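You operate a simulated robot arm through the tools that you are given. There is no shell and no other tool.

The job below is to be done with a simulated robot arm. You get a single attempt, and the scene is never put back.

JOB
Rub the soot off the copper commutator, then oil the bearing.
Fine: use the red cleaning block and put it back where it stood; load the blue oil dabber at the felt pad and stand it back in its square pot. Set down upright: cleaning block. A coat counts when it lies all over at full strength: go over it till it gets no stronger. What is to be rubbed or washed off counts as gone when no trace of it is left.

Only the result counts: the job must be done as asked and must still hold three seconds after the hand-in. Knocking over, shifting, dropping, spilling or breaking anything else fails it.

ROBOT AND FRAMES
A 6-joint arm with a two-finger gripper, fixed in place. Base frame: the origin is at the foot of the arm, x ahead of it, y to its left, z up. Units: mm, degrees, N and s.
It reaches about 1298 mm from its shoulder. Its first joint turns from -149.0 to 149.0 degrees. Payload 1.57 kg.
Tool frame: the origin (TCP) lies between the finger pads and is the grasp point; the fingertips stand 21 mm ahead of it; z points along the fingers, y is the line along which they close. Largest opening 70 mm; the body of the gripper starts 50 mm behind the TCP.
Orientation is told as [roll, pitch, yaw] about the base's x, y, z axes, in that order, counted from this pose: with the fingers straight down and closing along the base's y, the tool's x points along the base's -x, its y along +y and its z along -z.

CONTROLS
- The arm moves only by the tool arm_command. Its argument "targets" is a list that holds one entry, the list of rows, each a list of 7 numbers: the turn, a rotation vector about the tool's x, y, z in units of 45 degrees (1.0 is 45 degrees), then the shift along the tool's x, y, z in units of 250 mm (1.0 is 250 mm), then the finger opening in mm, from 0 to 70. In form: [[[wx, wy, wz, dx, dy, dz, hand], ...]]. A call has 1 to 20 rows; each row is the pose to reach, as a shift and turn from the pose commanded when the call began, along the tool's axes at that moment. A call with a number of a shift or a turn outside -1 to 1 is refused whole. A row lasts 0.2 s, in which the tool goes at most 50 mm and 8.6 degrees; a call with a longer step from one row to the next is refused whole, and so is a gripper value outside its range. A pose out of reach is approached as far as the arm can. The call stops where the force on the tool passes 40 N (or 10 N more than at its start, if that is more) or the arm is blocked; 0.2 s more then pass. The fingers move at their own pace and stop on an object; they squeeze with about 28 N. The grip force told is the motor's: it shows also when the fingers shut on nothing. Time passes only in rows, and 0.2 s behind the last, so rows that repeat a pose let the fingers close. It gives the time, the measured TCP pose, the force on the tool (base axes), the opening and the grip force at its end, in the units of the frame above (readings bear some noise), with the torque about the TCP (base axes, N m) and any sound that the robot's microphone picked up.
- Cameras (640 x 400 px; columns grow to the right, rows downward): "scene" is fixed at [226.5, 650, 1490.6]; the picture's right is [-0.08, -1.00, 0.00], its down [-0.87, 0.07, -0.49] and it looks along [0.49, -0.04, -0.87] (base axes); focal length 342 px, centre (320, 200). "wrist" rides on the gripper at [79, 4, -81] in the tool frame; the picture's right is [-0.05, 1.00, 0.00], its down [-0.67, -0.04, -0.74] and it looks along [-0.74, -0.04, 0.67] (tool axes); focal length 256 px, centre (320, 200). There is no depth. A picture from a camera that has moved, and an enlarged one, comes with that camera's place and axes in the base frame and with its lens. The place of the scene camera against the robot may be out by one fixed shift of up to 12 mm in any direction.
- capture(camera): a new picture of that camera. No time passes.
- raise_lower(by): slides the trunk up (or, below 0, down) by that many mm; the arm rides with it, the base frame stays. It gives what a move gives, with no picture.
- inspect(camera, box): a new picture of the part [left, top, right, bottom] of that camera's present view, enlarged. No time passes.
- close_job(): hands the job in; it is judged then, once.

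Places have to be worked out from the pictures, the camera data and where the tool is seen. Open the gripper and draw the arm clear of the work before you hand the job in, unless the task says otherwise.

The tools are called after "Request:" by a JSON object that holds its "method" and its "body". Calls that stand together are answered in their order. arm_command: Moves the arm, as the interface text tells. Its arguments: {"type":"object","properties":{"targets":{"type":"array"}},"required":["targets"]} The other tools are called the same way: raise_lower (by) slides the trunk up or down; capture (camera) takes a picture; inspect (camera, box) takes an enlarged picture of a part of a camera's view; close_job () hands the job in.

At the start:

```text
time: 0.0
ee_pos: [357.1, 542.8, 1147.0]
tool_rot: [0.0, 0.0, -0.1]
force: [0.5, -0.5, -0.4]
ft_torque: [0.01, -0.03, -0.03]
finger_gap: 69.9
gripper_force: 0.0
trunk travel left (down, up): [-828.0, 142.0]
```

scene: 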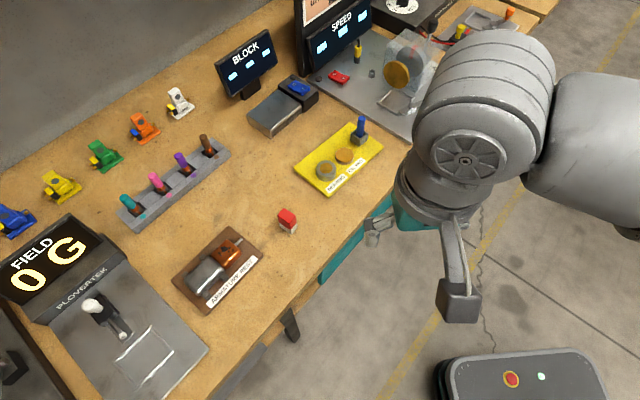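
wrist: 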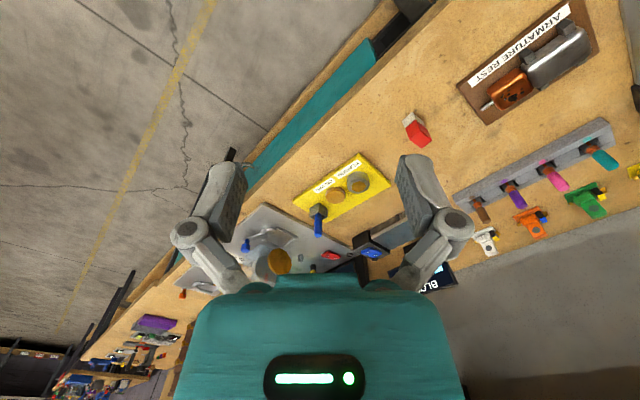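

I start by looking closely at the work area: the armature rest, the red block, and the yellow oil tray.

Request:
{"method": "inspect", "body": {"camera": "scene", "box": [160, 190, 320, 320]}}

Request:
{"method": "inspect", "body": {"camera": "scene", "box": [280, 100, 400, 200]}}

Request:
{"method": "inspect", "body": {"camera": "wrist", "box": [280, 100, 460, 240]}}

Request:
{"method": "inspect", "body": {"camera": "wrist", "box": [440, 0, 640, 140]}}

```text
3.08 times, centred on (240, 255) of scene
camera zoom: at [226.5, 650.0, 1490.6], right [-0.08, -1.0, 0.0], down [-0.87, 0.07, -0.49], along [0.49, -0.04, -0.87], focal length 1051 px, centre (566, 31)
```

zoom: 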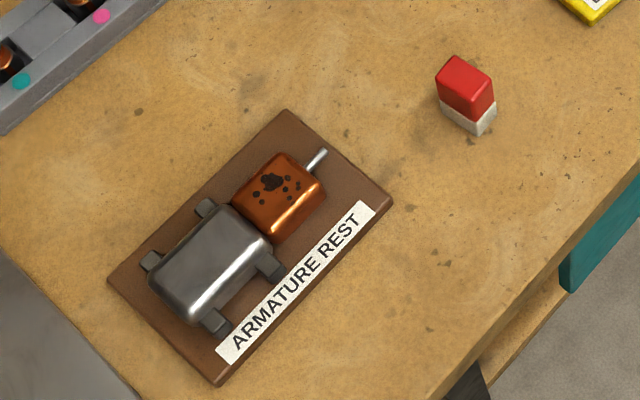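

```text
4.00 times, centred on (340, 150) of scene
camera zoom: at [226.5, 650.0, 1490.6], right [-0.08, -1.0, 0.0], down [-0.87, 0.07, -0.49], along [0.49, -0.04, -0.87], focal length 1366 px, centre (240, 400)
```

zoom: 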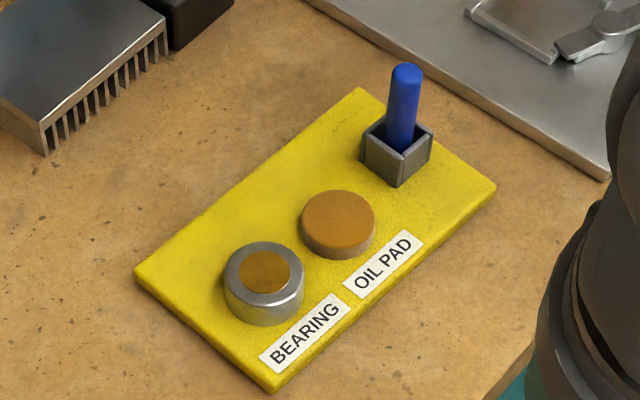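

```text
2.86 times, centred on (370, 170) of wrist
camera zoom: at [278.2, 547.7, 1228.4], right [0.05, 1.0, 0.0], down [0.67, -0.04, 0.74], along [0.74, -0.04, -0.67], focal length 731 px, centre (177, 286)
```

zoom: 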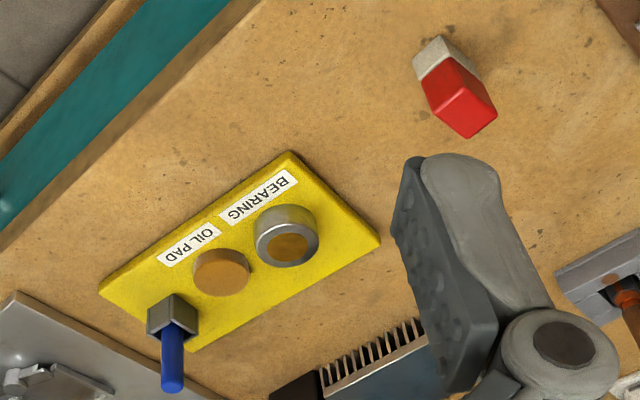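

```text
2.86 times, centred on (540, 70) of wrist
camera zoom: at [278.2, 547.7, 1228.4], right [0.05, 1.0, 0.0], down [0.67, -0.04, 0.74], along [0.74, -0.04, -0.67], focal length 731 px, centre (-309, 571)
```

zoom: 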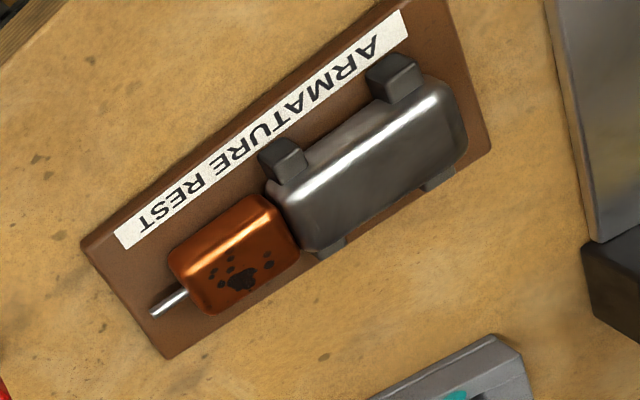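

The red block, the armature rest and the yellow tray can all be seen, but the scene camera and wrist camera only give a rough depth so far (table at z of about 740-840). I move left and a little lower, still well clear, to get more wrist views for triangulation.

Request:
{"method": "arm_command", "body": {"targets": [[[0, 0, 0, 0.014, 0.126, 0.056, 70], [0, 0, 0, 0.028, 0.25, 0.112, 70], [0, 0, 0, 0.042, 0.376, 0.168, 70], [0, 0, 0, 0.056, 0.5, 0.224, 70], [0, 0, 0, 0.068, 0.628, 0.28, 70]]]}}

Request:
{"method": "capture", "body": {"camera": "wrist"}}

```text
time: 1.2
ee_pos: [337.2, 703.8, 1146.1]
tool_rot: [-0.1, 0.1, 0.0]
force: [-0.3, 0.1, -0.5]
ft_torque: [-0.02, 0.0, 0.03]
finger_gap: 69.9
gripper_force: 0.0
out of reach, approached as far as the arm can: row 1, 2, 3, 4, 5
trunk travel left (down, up): [-828.0, 142.0]
```

```text
taken
camera wrist: at [258.1, 708.1, 1228.1], right [0.05, 1.0, 0.0], down [0.67, -0.04, 0.74], along [0.74, -0.04, -0.67], focal length 256 px, centre (320, 200)
```

wrist: 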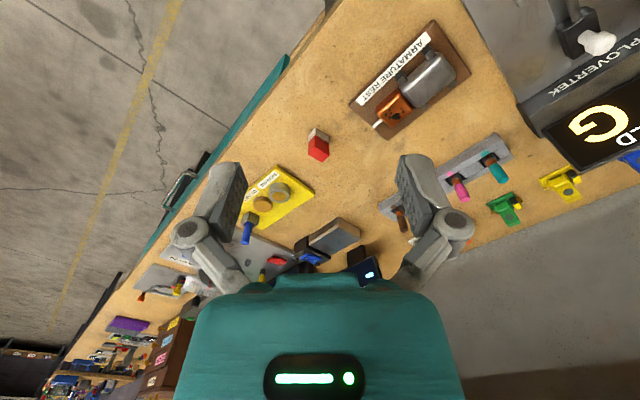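

The arm could not go lower here on its own (z stayed at 1146), so the trunk has to bring it down. First I zoom in on the new view to triangulate the table.

Request:
{"method": "inspect", "body": {"camera": "wrist", "box": [230, 100, 390, 200]}}

Request:
{"method": "inspect", "body": {"camera": "wrist", "box": [340, 10, 500, 150]}}

```text
4.00 times, centred on (310, 150) of wrist
camera zoom: at [258.1, 708.1, 1228.1], right [0.05, 1.0, 0.0], down [0.67, -0.04, 0.74], along [0.74, -0.04, -0.67], focal length 1024 px, centre (360, 400)
```

zoom: 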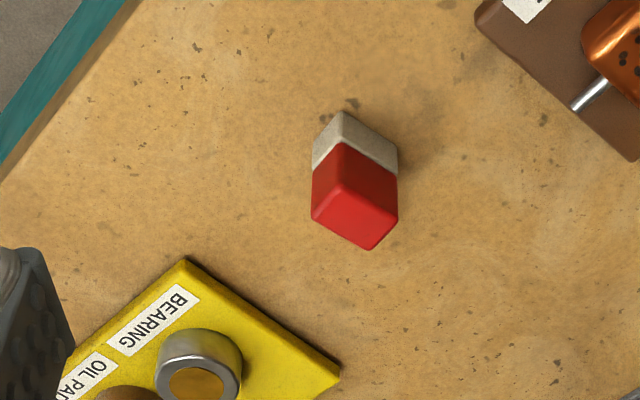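

```text
2.86 times, centred on (420, 80) of wrist
camera zoom: at [258.1, 708.1, 1228.1], right [0.05, 1.0, 0.0], down [0.67, -0.04, 0.74], along [0.74, -0.04, -0.67], focal length 731 px, centre (34, 543)
```

zoom: 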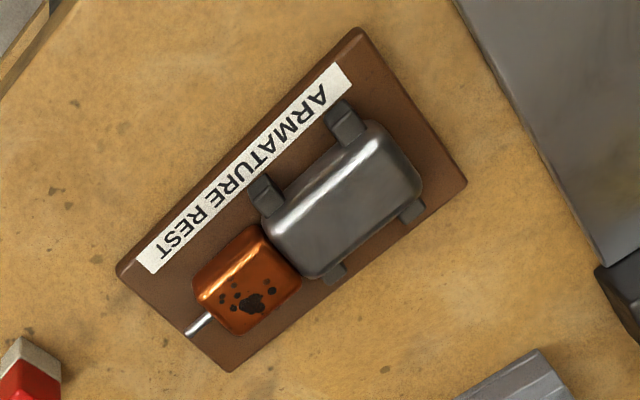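

Triangulation puts the table at z≈836, and the red block stands near (521, 693), about 50 mm tall and 23 x 28 mm, with its long side at about 52°. I lower the trunk to get closer while staying well clear.

Request:
{"method": "raise_lower", "body": {"by": -120}}

Request:
{"method": "capture", "body": {"camera": "wrist"}}

Request:
{"method": "capture", "body": {"camera": "scene"}}

```text
time: 2.7
ee_pos: [336.7, 701.7, 1027.7]
tool_rot: [-0.1, 0.1, -0.1]
force: [-0.1, -0.1, -0.8]
ft_torque: [-0.01, 0.02, 0.01]
finger_gap: 70.0
gripper_force: 0.1
trunk travel left (down, up): [-708.0, 262.0]
```

```text
taken
camera wrist: at [257.9, 707.0, 1108.5], right [0.05, 1.0, 0.0], down [0.67, -0.04, 0.74], along [0.74, -0.04, -0.67], focal length 256 px, centre (320, 200)
```

wrist: 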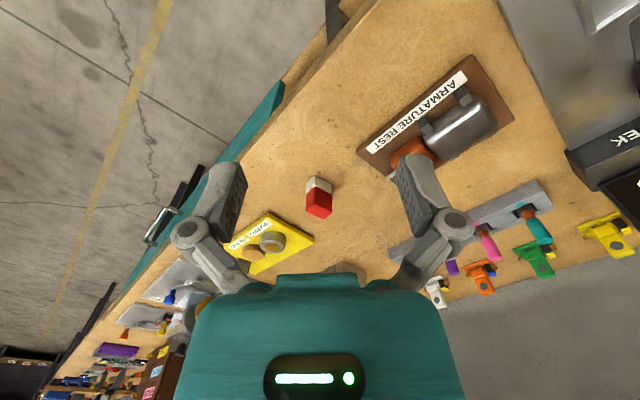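

```text
taken
```

scene: 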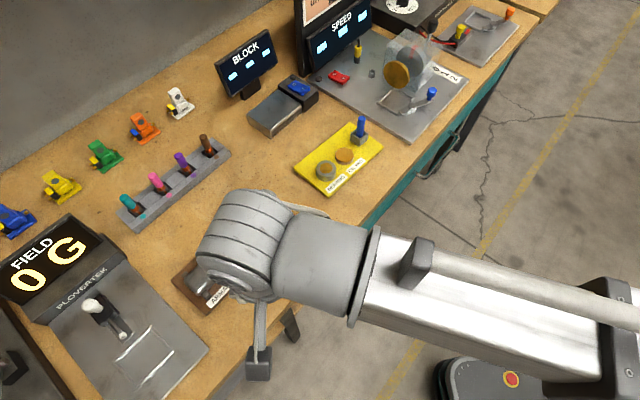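

The arm now hangs over the table's front edge, with the tool at z≈1027. The table runs at roughly 40° to the base, so I yaw the tool by +45° so that its camera faces the work squarely.

Request:
{"method": "arm_command", "body": {"targets": [[[0, 0, -0.167, 0, 0, 0, 70], [0, 0, -0.333, 0, 0, 0, 70], [0, 0, -0.5, 0, 0, 0, 70], [0, 0, -0.667, 0, 0, 0, 70], [0, 0, -0.833, 0, 0, 0, 70], [0, 0, -1.0, 0, 0, 0, 70]]]}}

Request:
{"method": "capture", "body": {"camera": "wrist"}}

```text
time: 4.1
ee_pos: [337.2, 702.3, 1025.5]
tool_rot: [0.0, 0.0, 45.0]
force: [0.4, 0.3, 0.0]
ft_torque: [0.04, 0.03, -0.02]
finger_gap: 70.2
gripper_force: 0.1
trunk travel left (down, up): [-708.0, 262.0]
```

```text
taken
camera wrist: at [278.5, 649.6, 1108.4], right [-0.67, 0.74, 0.0], down [0.5, 0.45, 0.74], along [0.55, 0.5, -0.67], focal length 256 px, centre (320, 200)
```

wrist: 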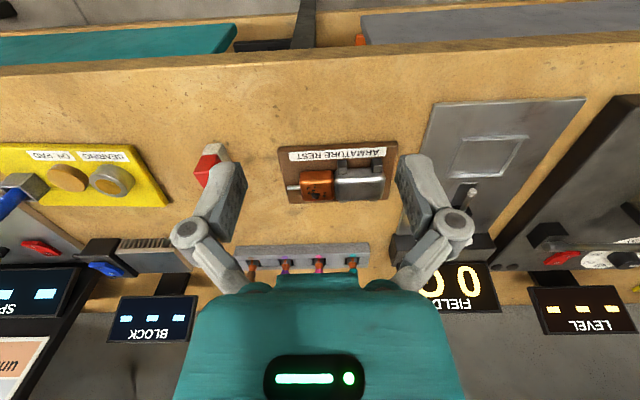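

The view is now square to the table. I zoom in on the armature, the block and the tray.

Request:
{"method": "inspect", "body": {"camera": "wrist", "box": [270, 135, 410, 215]}}

Request:
{"method": "inspect", "body": {"camera": "wrist", "box": [0, 130, 240, 230]}}

```text
4.57 times, centred on (340, 175) of wrist
camera zoom: at [278.5, 649.6, 1108.4], right [-0.67, 0.74, 0.0], down [0.5, 0.45, 0.74], along [0.55, 0.5, -0.67], focal length 1170 px, centre (229, 314)
```

zoom: 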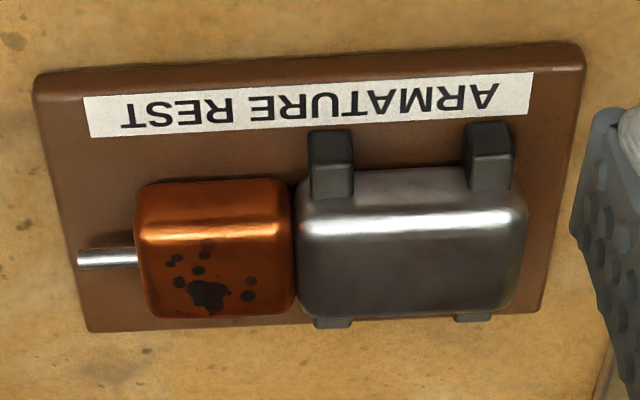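

```text
2.67 times, centred on (120, 180) of wrist
camera zoom: at [278.5, 649.6, 1108.4], right [-0.67, 0.74, 0.0], down [0.5, 0.45, 0.74], along [0.55, 0.5, -0.67], focal length 683 px, centre (853, 253)
```

zoom: 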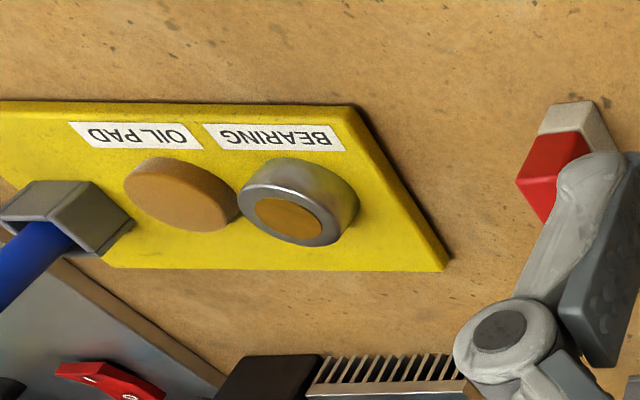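

Measured so far: soot lies on the flat top of the copper at about (466, 812, 876), and the copper's top is about 43 x 34 mm with its long axis at 132°. I move the open gripper above the red block at the same height, yawed to about 53°, to look straight down on it.

Request:
{"method": "arm_command", "body": {"targets": [[[0, 0, -0.03, -0.082, -0.0915, 0, 70], [0, 0, -0.06, -0.164, -0.183, 0, 70], [0, 0, -0.09, -0.246, -0.2745, 0, 70], [0, 0, -0.12, -0.328, -0.366, 0, 70], [0, 0, -0.15, -0.41, -0.4575, 0, 70], [0, 0, -0.178, -0.492, -0.549, 0, 70]]]}}

Request:
{"method": "capture", "body": {"camera": "wrist"}}

Request:
{"method": "inspect", "body": {"camera": "wrist", "box": [260, 20, 380, 110]}}

```text
time: 5.5
ee_pos: [521.4, 693.6, 1027.1]
tool_rot: [0.1, 0.1, 53.1]
force: [0.3, 0.2, 0.1]
ft_torque: [0.01, 0.0, 0.01]
finger_gap: 70.0
gripper_force: 0.0
trunk travel left (down, up): [-708.0, 262.0]
```

```text
taken
camera wrist: at [470.9, 632.4, 1108.2], right [-0.77, 0.64, 0.0], down [0.43, 0.51, 0.74], along [0.48, 0.57, -0.67], focal length 256 px, centre (320, 200)
```

wrist: 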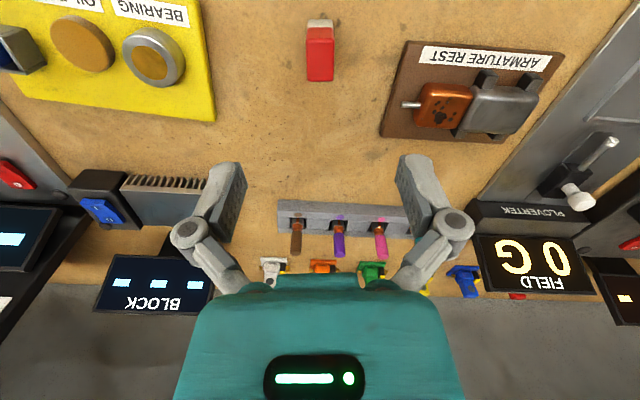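

```text
4.44 times, centred on (320, 65) of wrist
camera zoom: at [470.9, 632.4, 1108.2], right [-0.77, 0.64, 0.0], down [0.43, 0.51, 0.74], along [0.48, 0.57, -0.67], focal length 1138 px, centre (320, 800)
```

zoom: 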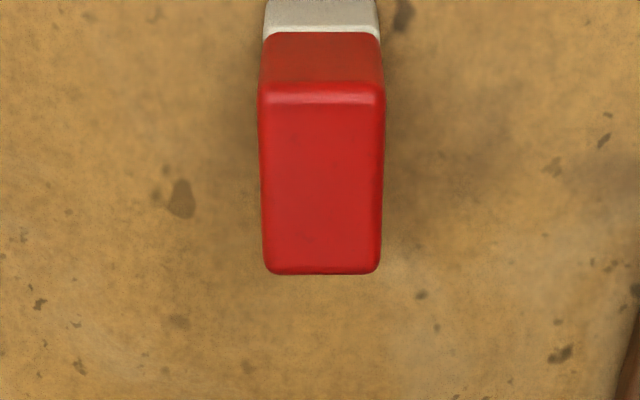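

The block sits squarely between the fingers (column ~322 vs axis 320), 22 x 31 mm, with the white felt up to z≈857 and the top at z≈887. I descend to z≈930 and check reach and centring again.

Request:
{"method": "arm_command", "body": {"targets": [[[0, 0, 0, 0, 0, 0.1, 70], [0, 0, 0, 0, 0.001, 0.2, 70], [0, 0, 0, 0, 0.002, 0.3, 70], [0, 0, 0, 0, 0.002, 0.388, 70], [0, 0, 0, 0, 0.002, 0.388, 70]]]}}

Request:
{"method": "capture", "body": {"camera": "wrist"}}

```text
time: 6.7
ee_pos: [523.6, 696.3, 1026.7]
tool_rot: [0.0, -0.1, 53.0]
force: [0.0, 0.2, -0.2]
ft_torque: [-0.03, -0.05, -0.02]
finger_gap: 70.1
gripper_force: 0.0
out of reach, approached as far as the arm can: row 1, 2, 3, 4, 5
trunk travel left (down, up): [-708.0, 262.0]
```

```text
taken
camera wrist: at [473.3, 636.2, 1108.4], right [-0.77, 0.64, 0.0], down [0.43, 0.51, 0.74], along [0.48, 0.57, -0.67], focal length 256 px, centre (320, 200)
```

wrist: 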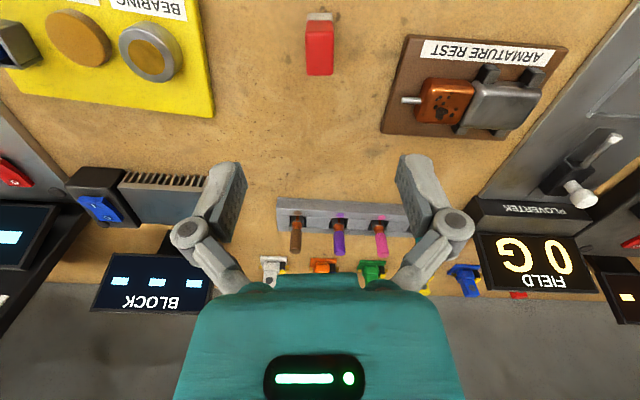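

The arm is at the bottom of its own vertical range, so I raise the arm by 200 mm. Then I'll lower the trunk by the same amount to gain downward freedom.

Request:
{"method": "arm_command", "body": {"targets": [[[0, 0, 0, 0, 0, -0.16, 70], [0, 0, 0, 0, 0, -0.32, 70], [0, 0, 0, 0, 0, -0.48, 70], [0, 0, 0, 0, 0, -0.64, 70], [0, 0, 0, 0, 0, -0.8, 70], [0, 0, 0, 0, 0, -0.8, 70]]]}}

Request:
{"method": "capture", "body": {"camera": "scene"}}

```text
time: 8.1
ee_pos: [515.3, 690.5, 1026.3]
tool_rot: [0.0, 0.0, 52.9]
force: [0.1, -0.1, 0.0]
ft_torque: [-0.03, -0.01, -0.02]
finger_gap: 70.2
gripper_force: 0.0
out of reach, approached as far as the arm can: row 1, 2, 3, 4, 5, 6
trunk travel left (down, up): [-708.0, 262.0]
```

```text
taken
```

scene: 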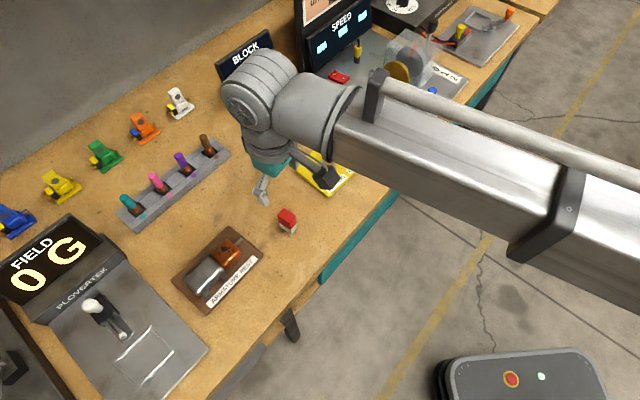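

The arm's height does not change in either direction: this boom only moves in a plane and the trunk gives the height. So I'll do all vertical motion with raise_lower, and now re-centre over the block.

Request:
{"method": "arm_command", "body": {"targets": [[[0, 0, 0, -0.0246, -0.0115, 0, 70], [0, 0, 0, -0.0246, -0.0115, 0, 70]]]}}

Request:
{"method": "inspect", "body": {"camera": "wrist", "box": [260, 10, 380, 100]}}

```text
time: 8.7
ee_pos: [522.1, 692.7, 1027.0]
tool_rot: [0.0, 0.0, 53.0]
force: [-0.3, -0.6, 0.0]
ft_torque: [0.01, -0.01, 0.02]
finger_gap: 70.2
gripper_force: 0.0
trunk travel left (down, up): [-708.0, 262.0]
```

```text
4.44 times, centred on (320, 55) of wrist
camera zoom: at [472.1, 632.6, 1108.3], right [-0.77, 0.64, 0.0], down [0.43, 0.51, 0.74], along [0.48, 0.57, -0.67], focal length 1138 px, centre (320, 844)
```

zoom: 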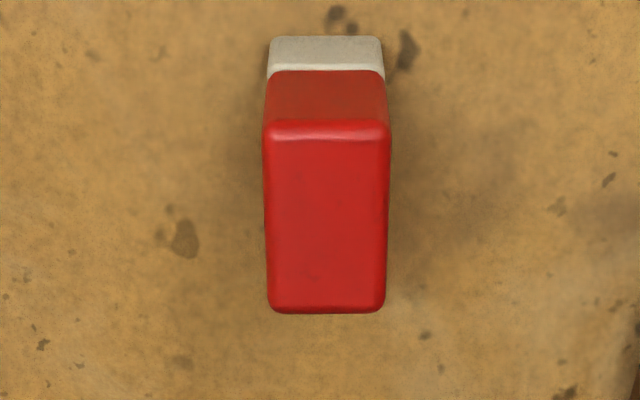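

The block is about 1.3 mm to the right of the finger axis, so I correct that and then lower the trunk in stages.

Request:
{"method": "arm_command", "body": {"targets": [[[0, 0, 0, 0.002, 0.005, 0, 70], [0, 0, 0, 0.002, 0.005, 0, 70]]]}}

Request:
{"method": "raise_lower", "body": {"by": -100}}

Request:
{"method": "capture", "body": {"camera": "wrist"}}

```text
time: 9.3
ee_pos: [523.3, 691.2, 1026.8]
tool_rot: [0.0, 0.0, 53.0]
force: [-0.9, 0.5, -0.5]
ft_torque: [-0.01, 0.03, 0.0]
finger_gap: 70.1
gripper_force: 0.1
out of reach, approached as far as the arm can: row 1, 2
trunk travel left (down, up): [-708.0, 262.0]
```

```text
time: 10.6
ee_pos: [522.8, 691.8, 925.7]
tool_rot: [-0.1, 0.0, 52.9]
force: [1.1, 0.1, -0.4]
ft_torque: [-0.04, 0.01, -0.01]
finger_gap: 70.0
gripper_force: 0.0
trunk travel left (down, up): [-608.0, 362.0]
```

```text
taken
camera wrist: at [472.1, 630.8, 1008.4], right [-0.77, 0.64, 0.0], down [0.43, 0.51, 0.74], along [0.48, 0.57, -0.67], focal length 256 px, centre (320, 200)
```

wrist: 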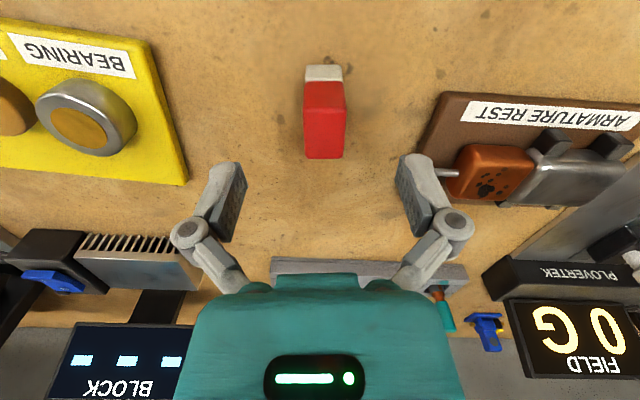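

I check the block's centring from this lower height before the final descent.

Request:
{"method": "inspect", "body": {"camera": "wrist", "box": [250, 50, 400, 170]}}

Request:
{"method": "inspect", "body": {"camera": "wrist", "box": [430, 90, 640, 220]}}

```text
3.33 times, centred on (325, 110) of wrist
camera zoom: at [472.1, 630.8, 1008.4], right [-0.77, 0.64, 0.0], down [0.43, 0.51, 0.74], along [0.48, 0.57, -0.67], focal length 853 px, centre (303, 500)
```

zoom: 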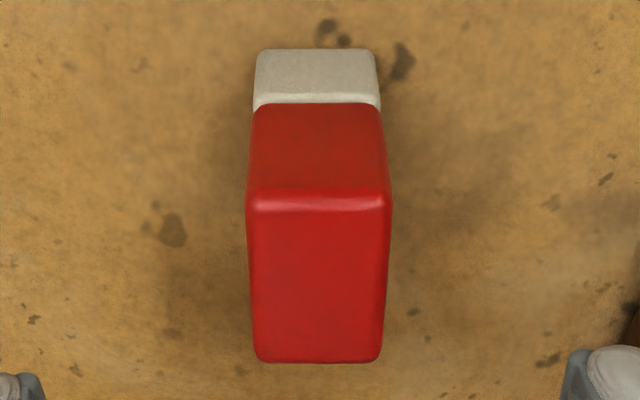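

```text
3.05 times, centred on (535, 155) of wrist
camera zoom: at [472.1, 630.8, 1008.4], right [-0.77, 0.64, 0.0], down [0.43, 0.51, 0.74], along [0.48, 0.57, -0.67], focal length 780 px, centre (-335, 337)
```

zoom: 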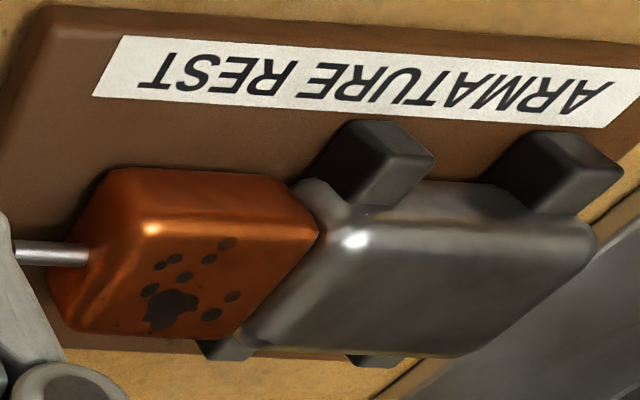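

The block is about 2.5 mm right of the finger axis now; that last tiny move drifted the wrong way. I shift +2.5 mm along tool y and check again.

Request:
{"method": "arm_command", "body": {"targets": [[[0, 0, 0, 0, 0.01, 0, 70], [0, 0, 0, 0, 0.01, 0, 70], [0, 0, 0, 0, 0.01, 0, 70]]]}}

Request:
{"method": "inspect", "body": {"camera": "wrist", "box": [250, 50, 400, 170]}}

```text
time: 11.4
ee_pos: [520.7, 692.8, 927.0]
tool_rot: [0.0, 0.0, 53.1]
force: [-0.8, -0.7, 0.4]
ft_torque: [0.01, -0.01, 0.01]
finger_gap: 70.4
gripper_force: 0.0
trunk travel left (down, up): [-608.0, 362.0]
```

```text
3.33 times, centred on (325, 110) of wrist
camera zoom: at [469.8, 632.4, 1008.3], right [-0.77, 0.64, 0.0], down [0.43, 0.51, 0.74], along [0.48, 0.57, -0.67], focal length 853 px, centre (303, 500)
```

zoom: 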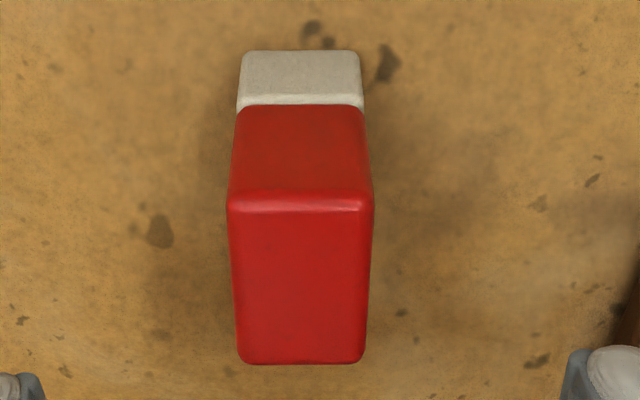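

The block is now centred between the fingers. I lower the trunk 44 mm so that the fingertips reach about the red part only.

Request:
{"method": "raise_lower", "body": {"by": -44}}

Request:
{"method": "capture", "body": {"camera": "wrist"}}

Request:
{"method": "inspect", "body": {"camera": "scene", "box": [230, 150, 350, 250]}}

```text
time: 12.3
ee_pos: [520.7, 692.1, 883.5]
tool_rot: [0.1, -0.1, 52.9]
force: [0.4, -0.6, -0.1]
ft_torque: [-0.01, -0.04, 0.01]
finger_gap: 70.2
gripper_force: 0.1
trunk travel left (down, up): [-564.0, 406.0]
```

```text
taken
camera wrist: at [469.8, 632.3, 964.4], right [-0.77, 0.64, 0.0], down [0.43, 0.51, 0.74], along [0.48, 0.57, -0.67], focal length 256 px, centre (320, 200)
```

wrist: 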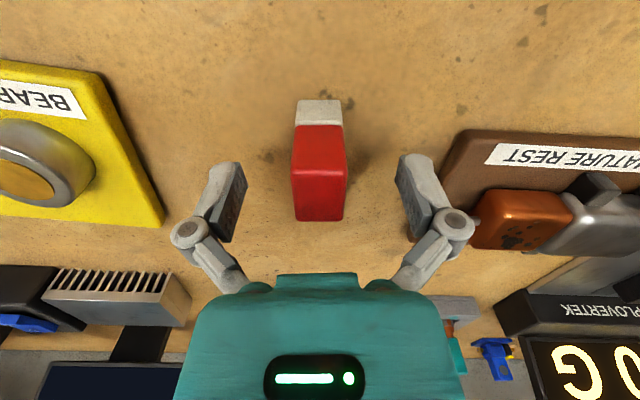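

```text
4.00 times, centred on (290, 200) of scene
camera zoom: at [226.5, 650.0, 1490.6], right [-0.08, -1.0, 0.0], down [-0.87, 0.07, -0.49], along [0.49, -0.04, -0.87], focal length 1366 px, centre (440, 200)
```

zoom: 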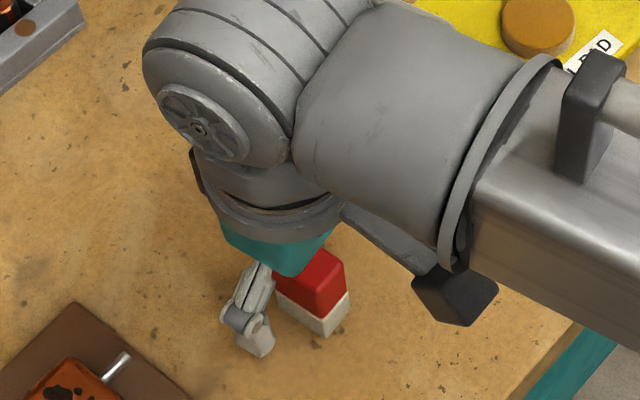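

The fingertips are at z≈862 and the red/white boundary is at about 865, so I raise by 4 mm to grip only the red part. Then I close the fingers.

Request:
{"method": "raise_lower", "body": {"by": 4}}

Request:
{"method": "arm_command", "body": {"targets": [[[0, 0, 0, 0, 0, 0, 60], [0, 0, 0, 0, 0, 0, 45], [0, 0, 0, 0, 0, 0, 30], [0, 0, 0, 0, 0, 0, 10], [0, 0, 0, 0, 0, 0, 10], [0, 0, 0, 0, 0, 0, 10], [0, 0, 0, 0, 0, 0, 10]]]}}

Request:
{"method": "capture", "body": {"camera": "wrist"}}

```text
time: 12.8
ee_pos: [519.5, 693.6, 887.1]
tool_rot: [0.0, 0.0, 53.0]
force: [0.4, -0.7, -0.2]
ft_torque: [0.01, -0.04, -0.01]
finger_gap: 70.1
gripper_force: 0.1
trunk travel left (down, up): [-568.0, 402.0]
```

```text
time: 14.4
ee_pos: [520.0, 691.9, 887.6]
tool_rot: [0.1, 0.0, 53.0]
force: [-0.4, 0.1, 0.2]
ft_torque: [0.0, 0.0, 0.01]
finger_gap: 20.9
gripper_force: 26.9
trunk travel left (down, up): [-568.0, 402.0]
```

```text
taken
camera wrist: at [469.8, 632.4, 968.4], right [-0.77, 0.64, 0.0], down [0.43, 0.51, 0.74], along [0.48, 0.57, -0.67], focal length 256 px, centre (320, 200)
```

wrist: 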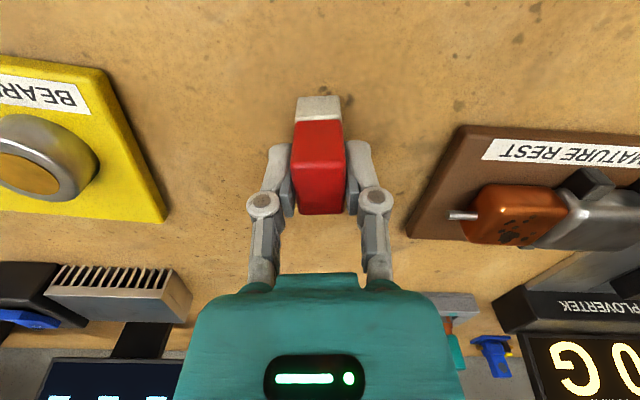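

The block is gripped (gap 20.9 mm, 27 N). I lift it 80 mm and check that it comes up cleanly.

Request:
{"method": "raise_lower", "body": {"by": 80}}

Request:
{"method": "capture", "body": {"camera": "wrist"}}

Request:
{"method": "inspect", "body": {"camera": "scene", "box": [160, 190, 320, 320]}}

```text
time: 15.6
ee_pos: [520.1, 692.9, 967.2]
tool_rot: [0.1, 0.0, 53.1]
force: [-0.1, -0.2, -0.9]
ft_torque: [0.0, -0.03, -0.02]
finger_gap: 21.3
gripper_force: 28.1
trunk travel left (down, up): [-648.0, 322.0]
```

```text
taken
camera wrist: at [469.9, 632.5, 1048.2], right [-0.77, 0.64, 0.0], down [0.43, 0.51, 0.74], along [0.48, 0.57, -0.67], focal length 256 px, centre (320, 200)
```

wrist: 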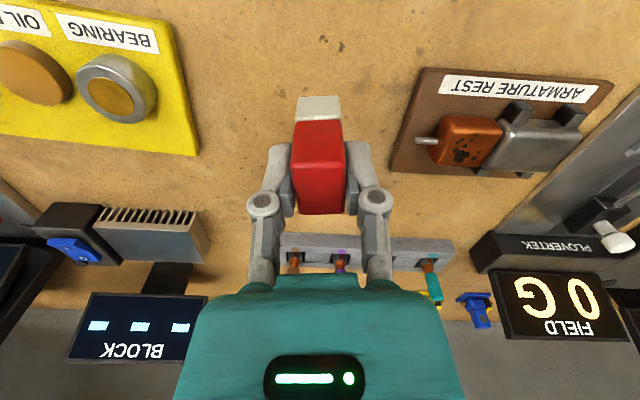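

```text
3.08 times, centred on (240, 255) of scene
camera zoom: at [226.5, 650.0, 1490.6], right [-0.08, -1.0, 0.0], down [-0.87, 0.07, -0.49], along [0.49, -0.04, -0.87], focal length 1051 px, centre (566, 31)
```

zoom: 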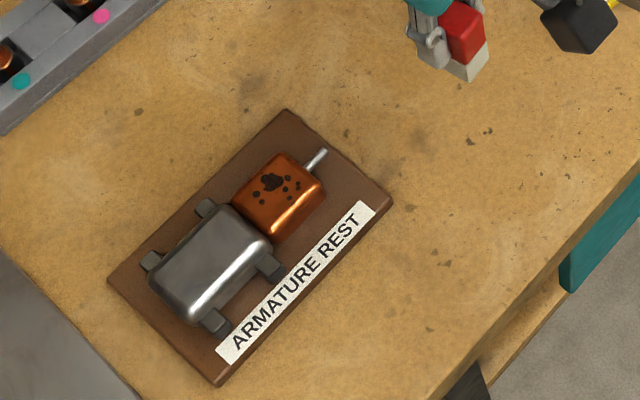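

The block is held upright and clear, with its bottom at z≈920. I move part-way to the armature and yaw to 42°, so the block's sides line up with the copper and I can measure it before touching.

Request:
{"method": "arm_command", "body": {"targets": [[[0, 0, 0.06, -0.046, 0.06, 0, 10], [0, 0, 0.122, -0.092, 0.12, 0, 10], [0, 0, 0.183, -0.139, 0.18, 0, 10], [0, 0, 0.244, -0.185, 0.24, 0, 10], [0, 0, 0.244, -0.185, 0.24, 0, 10]]]}}

Request:
{"method": "capture", "body": {"camera": "wrist"}}

Request:
{"method": "inspect", "body": {"camera": "wrist", "box": [340, 60, 540, 190]}}

```text
time: 16.8
ee_pos: [499.5, 767.2, 966.6]
tool_rot: [0.0, 0.1, 42.1]
force: [0.5, -0.2, -1.0]
ft_torque: [-0.02, -0.04, -0.01]
finger_gap: 20.9
gripper_force: 28.1
trunk travel left (down, up): [-648.0, 322.0]
```

```text
taken
camera wrist: at [437.2, 716.9, 1048.3], right [-0.63, 0.78, 0.0], down [0.52, 0.42, 0.74], along [0.58, 0.47, -0.67], focal length 256 px, centre (320, 200)
```

wrist: 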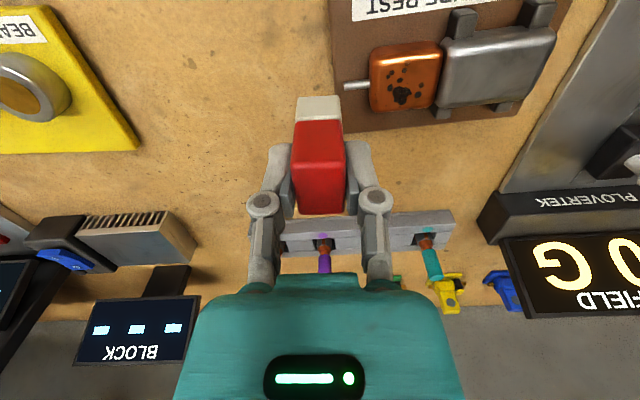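

```text
3.08 times, centred on (440, 125) of wrist
camera zoom: at [437.2, 716.9, 1048.3], right [-0.63, 0.78, 0.0], down [0.52, 0.42, 0.74], along [0.58, 0.47, -0.67], focal length 788 px, centre (-49, 431)
```

zoom: 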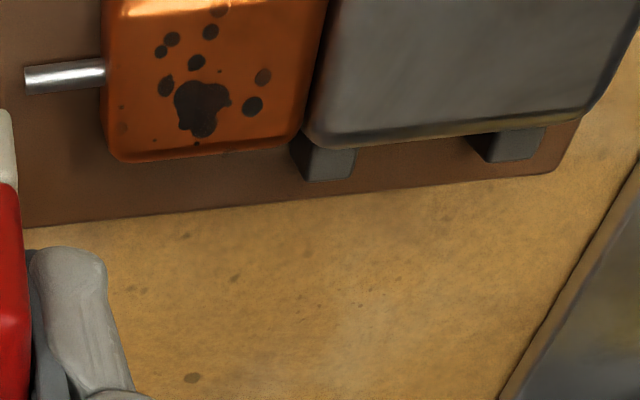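

The armature axis measures about 135.5°, the copper's top is at z≈877 and centred near (459, 809), and the soot spots spread over nearly the whole top. I move the block over its centre at yaw 45.5°, still about 43 mm above it.

Request:
{"method": "arm_command", "body": {"targets": [[[0, 0, -0.025, 0, 0.077, 0, 10], [0, 0, -0.05, 0.001, 0.155, 0, 10], [0, 0, -0.076, 0.002, 0.232, 0, 10], [0, 0, -0.076, 0.002, 0.232, 0, 10]]]}}

Request:
{"method": "capture", "body": {"camera": "wrist"}}

Request:
{"method": "inspect", "body": {"camera": "scene", "box": [160, 190, 300, 320]}}

```text
time: 17.8
ee_pos: [462.7, 808.7, 967.2]
tool_rot: [-0.1, 0.0, 45.4]
force: [-0.3, 0.5, 0.5]
ft_torque: [-0.02, -0.01, -0.01]
finger_gap: 21.0
gripper_force: 28.3
trunk travel left (down, up): [-648.0, 322.0]
```

```text
taken
camera wrist: at [403.5, 756.0, 1048.3], right [-0.67, 0.74, 0.0], down [0.49, 0.45, 0.74], along [0.55, 0.5, -0.67], focal length 256 px, centre (320, 200)
```

wrist: 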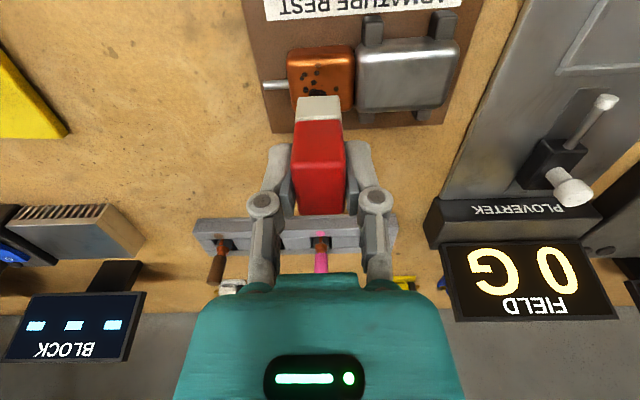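

```text
3.08 times, centred on (230, 255) of scene
camera zoom: at [226.5, 650.0, 1490.6], right [-0.08, -1.0, 0.0], down [-0.87, 0.07, -0.49], along [0.49, -0.04, -0.87], focal length 1051 px, centre (597, 31)
```

zoom: 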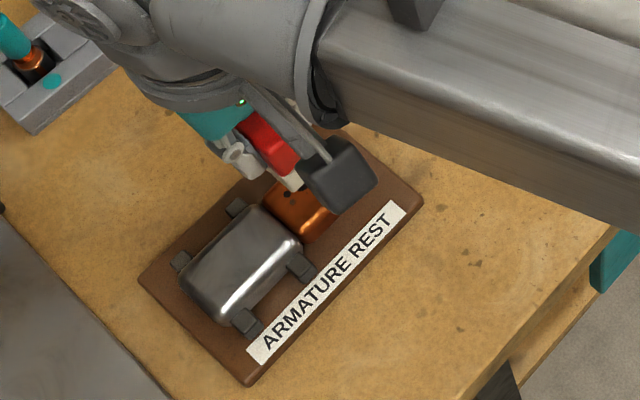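

The copper is centred under the block laterally. I lower 34 mm, to leave the block's bottom just above the copper, then feel for contact in small steps.

Request:
{"method": "raise_lower", "body": {"by": -34}}

Request:
{"method": "capture", "body": {"camera": "wrist"}}

Request:
{"method": "inspect", "body": {"camera": "wrist", "box": [240, 40, 440, 170]}}

```text
time: 18.6
ee_pos: [462.5, 809.3, 932.5]
tool_rot: [0.0, 0.0, 45.5]
force: [-0.7, -0.4, 1.1]
ft_torque: [0.02, 0.0, 0.0]
finger_gap: 20.9
gripper_force: 28.3
trunk travel left (down, up): [-614.0, 356.0]
```

```text
taken
camera wrist: at [403.6, 755.7, 1014.4], right [-0.67, 0.74, 0.0], down [0.49, 0.45, 0.74], along [0.55, 0.5, -0.67], focal length 256 px, centre (320, 200)
```

wrist: 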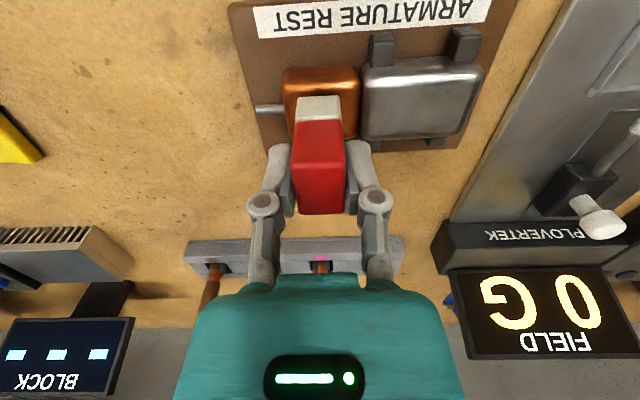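

```text
3.08 times, centred on (340, 105) of wrist
camera zoom: at [403.6, 755.7, 1014.4], right [-0.67, 0.74, 0.0], down [0.49, 0.45, 0.74], along [0.55, 0.5, -0.67], focal length 788 px, centre (258, 492)
```

zoom: 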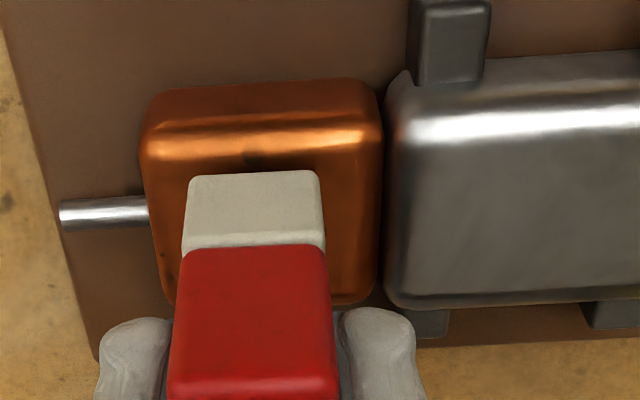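

The block's felt is now a few mm above the copper, about 2 mm left of its centre. I lower in small steps to find contact.

Request:
{"method": "raise_lower", "body": {"by": -4}}

Request:
{"method": "raise_lower", "body": {"by": -2}}

```text
time: 19.1
ee_pos: [461.3, 809.3, 929.8]
tool_rot: [0.0, 0.0, 45.4]
force: [-0.3, 0.3, 0.1]
ft_torque: [-0.04, 0.03, 0.0]
finger_gap: 20.8
gripper_force: 28.4
trunk travel left (down, up): [-610.0, 360.0]
```

```text
time: 19.6
ee_pos: [463.0, 809.9, 926.5]
tool_rot: [-0.1, 0.0, 45.4]
force: [0.2, -1.4, -0.3]
ft_torque: [0.02, -0.05, -0.01]
finger_gap: 21.0
gripper_force: 27.9
trunk travel left (down, up): [-608.0, 362.0]
```

No contact yet at TCP z≈927. I continue down in 1–2 mm steps.

Request:
{"method": "raise_lower", "body": {"by": -2}}

Request:
{"method": "raise_lower", "body": {"by": -1}}

Request:
{"method": "inspect", "body": {"camera": "wrist", "box": [240, 40, 440, 170]}}

```text
time: 20.1
ee_pos: [461.6, 808.2, 925.3]
tool_rot: [0.0, 0.0, 45.4]
force: [-0.4, -0.9, 0.6]
ft_torque: [-0.01, 0.02, 0.0]
finger_gap: 20.8
gripper_force: 27.8
trunk travel left (down, up): [-606.0, 364.0]
```

```text
time: 20.7
ee_pos: [462.6, 809.2, 924.5]
tool_rot: [0.0, -0.1, 45.4]
force: [1.5, 2.6, 11.9]
ft_torque: [0.04, -0.03, -0.03]
finger_gap: 21.0
gripper_force: 28.3
trunk travel left (down, up): [-605.0, 365.0]
```

```text
3.08 times, centred on (340, 105) of wrist
camera zoom: at [403.4, 755.5, 1006.2], right [-0.67, 0.74, 0.0], down [0.49, 0.45, 0.75], along [0.55, 0.5, -0.67], focal length 788 px, centre (258, 492)
```

zoom: 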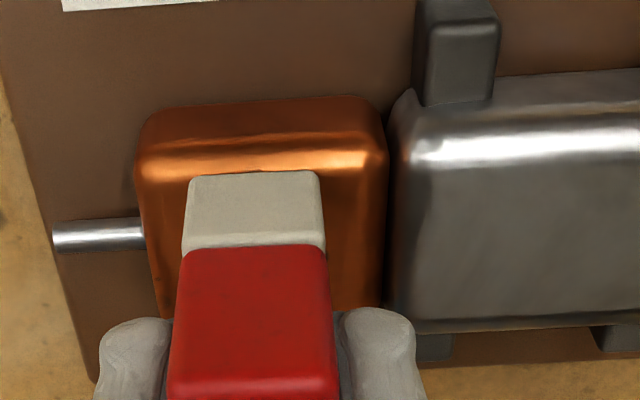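

Contact: about 12 N at TCP z≈924.5, a good rubbing pressure. I sweep the block over the whole copper top in three lanes, keeping about 2 mm short of the steel core on the right.

Request:
{"method": "arm_command", "body": {"targets": [[[0, 0, 0, 0, 0.02, 0, 10], [0, 0, 0, 0, 0.036, 0, 10], [0, 0, 0, 0, 0.016, 0, 10], [0, 0, 0, 0, -0.008, 0, 10], [0, 0, 0, 0, -0.032, 0, 10], [0, 0, 0, 0, -0.048, 0, 10], [0, 0, 0, 0.016, -0.048, 0, 10], [0, 0, 0, 0.016, -0.024, 0, 10], [0, 0, 0, 0.016, 0, 0, 10], [0, 0, 0, 0.016, 0.024, 0, 10], [0, 0, 0, 0.016, 0.036, 0, 10], [0, 0, 0, 0.032, 0.036, 0, 10], [0, 0, 0, 0.032, 0.012, 0, 10], [0, 0, 0, 0.032, -0.012, 0, 10], [0, 0, 0, 0.032, -0.036, 0, 10], [0, 0, 0, 0.032, -0.048, 0, 10], [0, 0, 0, 0.016, -0.032, 0, 10], [0, 0, 0, 0.008, -0.016, 0, 10], [0, 0, 0, 0, 0, 0, 10], [0, 0, 0, 0, 0, 0, 10]]]}}

Request:
{"method": "capture", "body": {"camera": "wrist"}}

```text
time: 24.9
ee_pos: [462.3, 809.2, 924.8]
tool_rot: [0.0, 0.1, 45.4]
force: [1.7, -2.9, 7.4]
ft_torque: [-0.09, -0.06, 0.01]
finger_gap: 20.9
gripper_force: 28.4
trunk travel left (down, up): [-605.0, 365.0]
```

```text
taken
camera wrist: at [404.2, 755.6, 1006.0], right [-0.67, 0.74, 0.0], down [0.49, 0.45, 0.75], along [0.55, 0.5, -0.67], focal length 256 px, centre (320, 200)
```

wrist: 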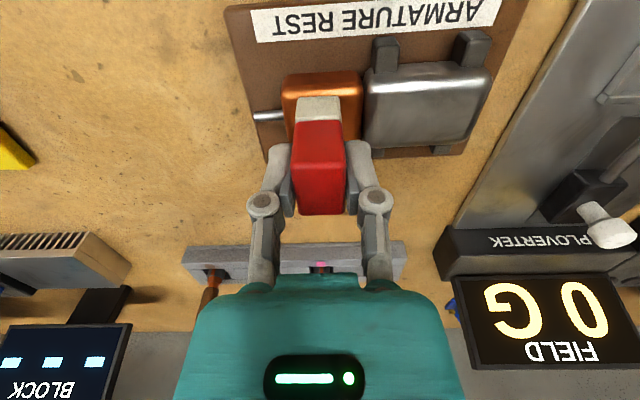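

The first pass ran freely, with about 7 N of contact remaining. I lift 20 mm, move 50 mm sideways away from the armature, and look at the copper.

Request:
{"method": "raise_lower", "body": {"by": 20}}

Request:
{"method": "arm_command", "body": {"targets": [[[0, 0, 0, 0, -0.1, 0, 10], [0, 0, 0, 0.04, -0.2, 0, 10], [0, 0, 0, 0.08, -0.28, 0, 10], [0, 0, 0, 0.08, -0.28, 0, 10]]]}}

Request:
{"method": "inspect", "body": {"camera": "wrist", "box": [360, 60, 560, 190]}}

Request:
{"method": "inspect", "body": {"camera": "scene", "box": [190, 210, 290, 290]}}

```text
time: 25.5
ee_pos: [462.8, 809.5, 943.0]
tool_rot: [0.0, 0.1, 45.4]
force: [-0.1, 1.5, -0.9]
ft_torque: [0.0, -0.04, -0.01]
finger_gap: 20.9
gripper_force: 28.1
trunk travel left (down, up): [-625.0, 345.0]
```

```text
time: 26.5
ee_pos: [496.0, 743.8, 944.4]
tool_rot: [0.0, 0.1, 45.4]
force: [0.6, -0.9, -1.1]
ft_torque: [0.04, 0.02, 0.03]
finger_gap: 21.0
gripper_force: 28.3
trunk travel left (down, up): [-625.0, 345.0]
```

```text
3.08 times, centred on (460, 125) of wrist
camera zoom: at [438.2, 691.6, 1025.4], right [-0.67, 0.74, 0.0], down [0.49, 0.45, 0.74], along [0.55, 0.5, -0.67], focal length 788 px, centre (-111, 431)
```

zoom: 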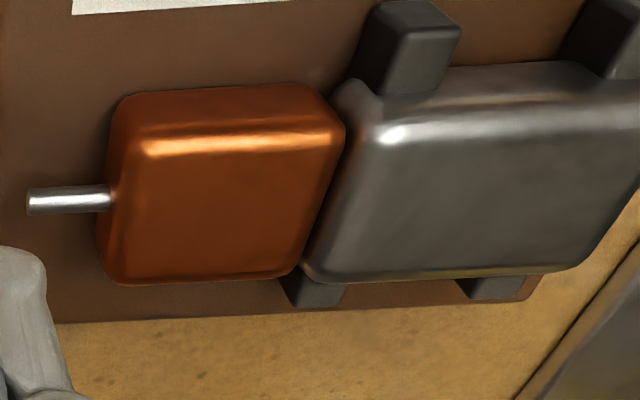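

```text
5.00 times, centred on (240, 250) of scene
camera zoom: at [226.5, 650.0, 1490.6], right [-0.08, -1.0, 0.0], down [-0.87, 0.07, -0.49], along [0.49, -0.04, -0.87], focal length 1708 px, centre (720, -50)
```

zoom: 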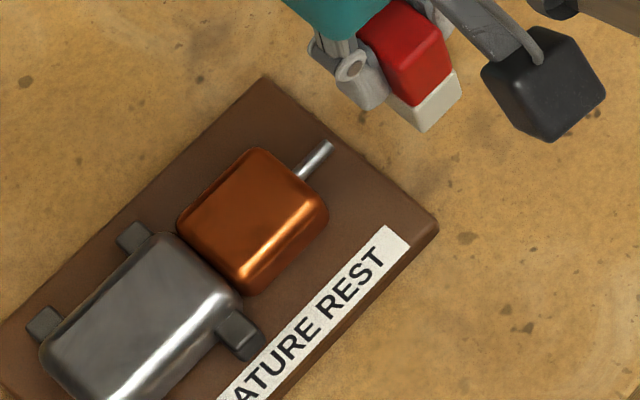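

The soot looks gone. I zoom in tighter from both cameras to check for faint traces.

Request:
{"method": "inspect", "body": {"camera": "wrist", "box": [385, 80, 480, 165]}}

Request:
{"method": "inspect", "body": {"camera": "scene", "box": [220, 235, 265, 270]}}

```text
4.71 times, centred on (432, 122) of wrist
camera zoom: at [438.2, 691.6, 1025.4], right [-0.67, 0.74, 0.0], down [0.49, 0.45, 0.74], along [0.55, 0.5, -0.67], focal length 1205 px, centre (-209, 565)
```

zoom: 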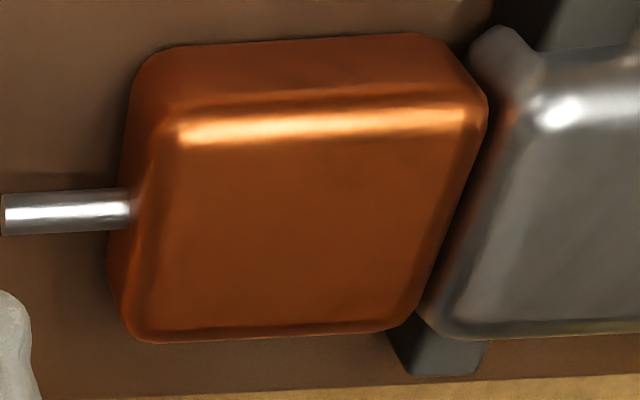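

```text
11.43 times, centred on (242, 252) of scene
camera zoom: at [226.5, 650.0, 1490.6], right [-0.08, -1.0, 0.0], down [-0.87, 0.07, -0.49], along [0.49, -0.04, -0.87], focal length 3903 px, centre (1206, -400)
```

zoom: 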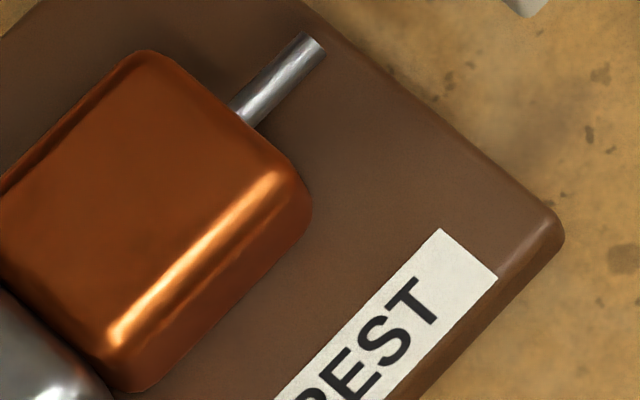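

Both views look clean. For certainty I go back for a second pass that also goes a little further past the far edge.

Request:
{"method": "arm_command", "body": {"targets": [[[0, 0, 0, -0.04, 0.08, 0, 10], [0, 0, 0, -0.08, 0.18, 0, 10], [0, 0, 0, -0.08, 0.28, 0, 10], [0, 0, 0, -0.08, 0.28, 0, 10]]]}}

Request:
{"method": "raise_lower", "body": {"by": -20}}

```text
time: 27.5
ee_pos: [459.7, 810.9, 943.0]
tool_rot: [0.0, -0.1, 45.3]
force: [-0.2, -0.5, -0.6]
ft_torque: [0.05, 0.01, -0.02]
finger_gap: 20.7
gripper_force: 28.4
trunk travel left (down, up): [-625.0, 345.0]
```

```text
time: 28.2
ee_pos: [460.7, 809.2, 924.8]
tool_rot: [-0.1, 0.1, 45.5]
force: [-1.5, -1.5, 4.2]
ft_torque: [-0.06, 0.07, 0.0]
finger_gap: 20.5
gripper_force: 27.8
trunk travel left (down, up): [-605.0, 365.0]
```

Contact is light at 4 N, so I press 0.7 mm more before the second pass.

Request:
{"method": "raise_lower", "body": {"by": -0.7}}

Request:
{"method": "arm_command", "body": {"targets": [[[0, 0, 0, -0.012, 0.014, 0, 10], [0, 0, 0, -0.012, 0.028, 0, 10], [0, 0, 0, -0.012, 0.008, 0, 10], [0, 0, 0, -0.012, -0.012, 0, 10], [0, 0, 0, -0.012, -0.032, 0, 10], [0, 0, 0, -0.012, -0.052, 0, 10], [0, 0, 0, 0.006, -0.052, 0, 10], [0, 0, 0, 0.006, -0.032, 0, 10], [0, 0, 0, 0.006, -0.012, 0, 10], [0, 0, 0, 0.006, 0.008, 0, 10], [0, 0, 0, 0.006, 0.028, 0, 10], [0, 0, 0, 0.02, 0.028, 0, 10], [0, 0, 0, 0.032, 0.028, 0, 10], [0, 0, 0, 0.032, 0.008, 0, 10], [0, 0, 0, 0.032, -0.012, 0, 10], [0, 0, 0, 0.032, -0.032, 0, 10], [0, 0, 0, 0.032, -0.052, 0, 10], [0, 0, 0, 0.016, -0.032, 0, 10], [0, 0, 0, 0, -0.012, 0, 10], [0, 0, 0, 0, 0, 0, 10]]]}}

```text
time: 28.7
ee_pos: [460.2, 809.8, 924.7]
tool_rot: [0.0, -0.1, 45.4]
force: [-1.1, 0.6, 11.4]
ft_torque: [-0.04, 0.01, -0.01]
finger_gap: 21.0
gripper_force: 28.0
trunk travel left (down, up): [-605.0, 365.0]
```

```text
time: 32.9
ee_pos: [461.2, 810.2, 924.1]
tool_rot: [0.1, -0.2, 45.4]
force: [1.4, -2.1, 9.1]
ft_torque: [-0.09, -0.06, 0.0]
finger_gap: 21.1
gripper_force: 27.9
trunk travel left (down, up): [-605.0, 365.0]
```

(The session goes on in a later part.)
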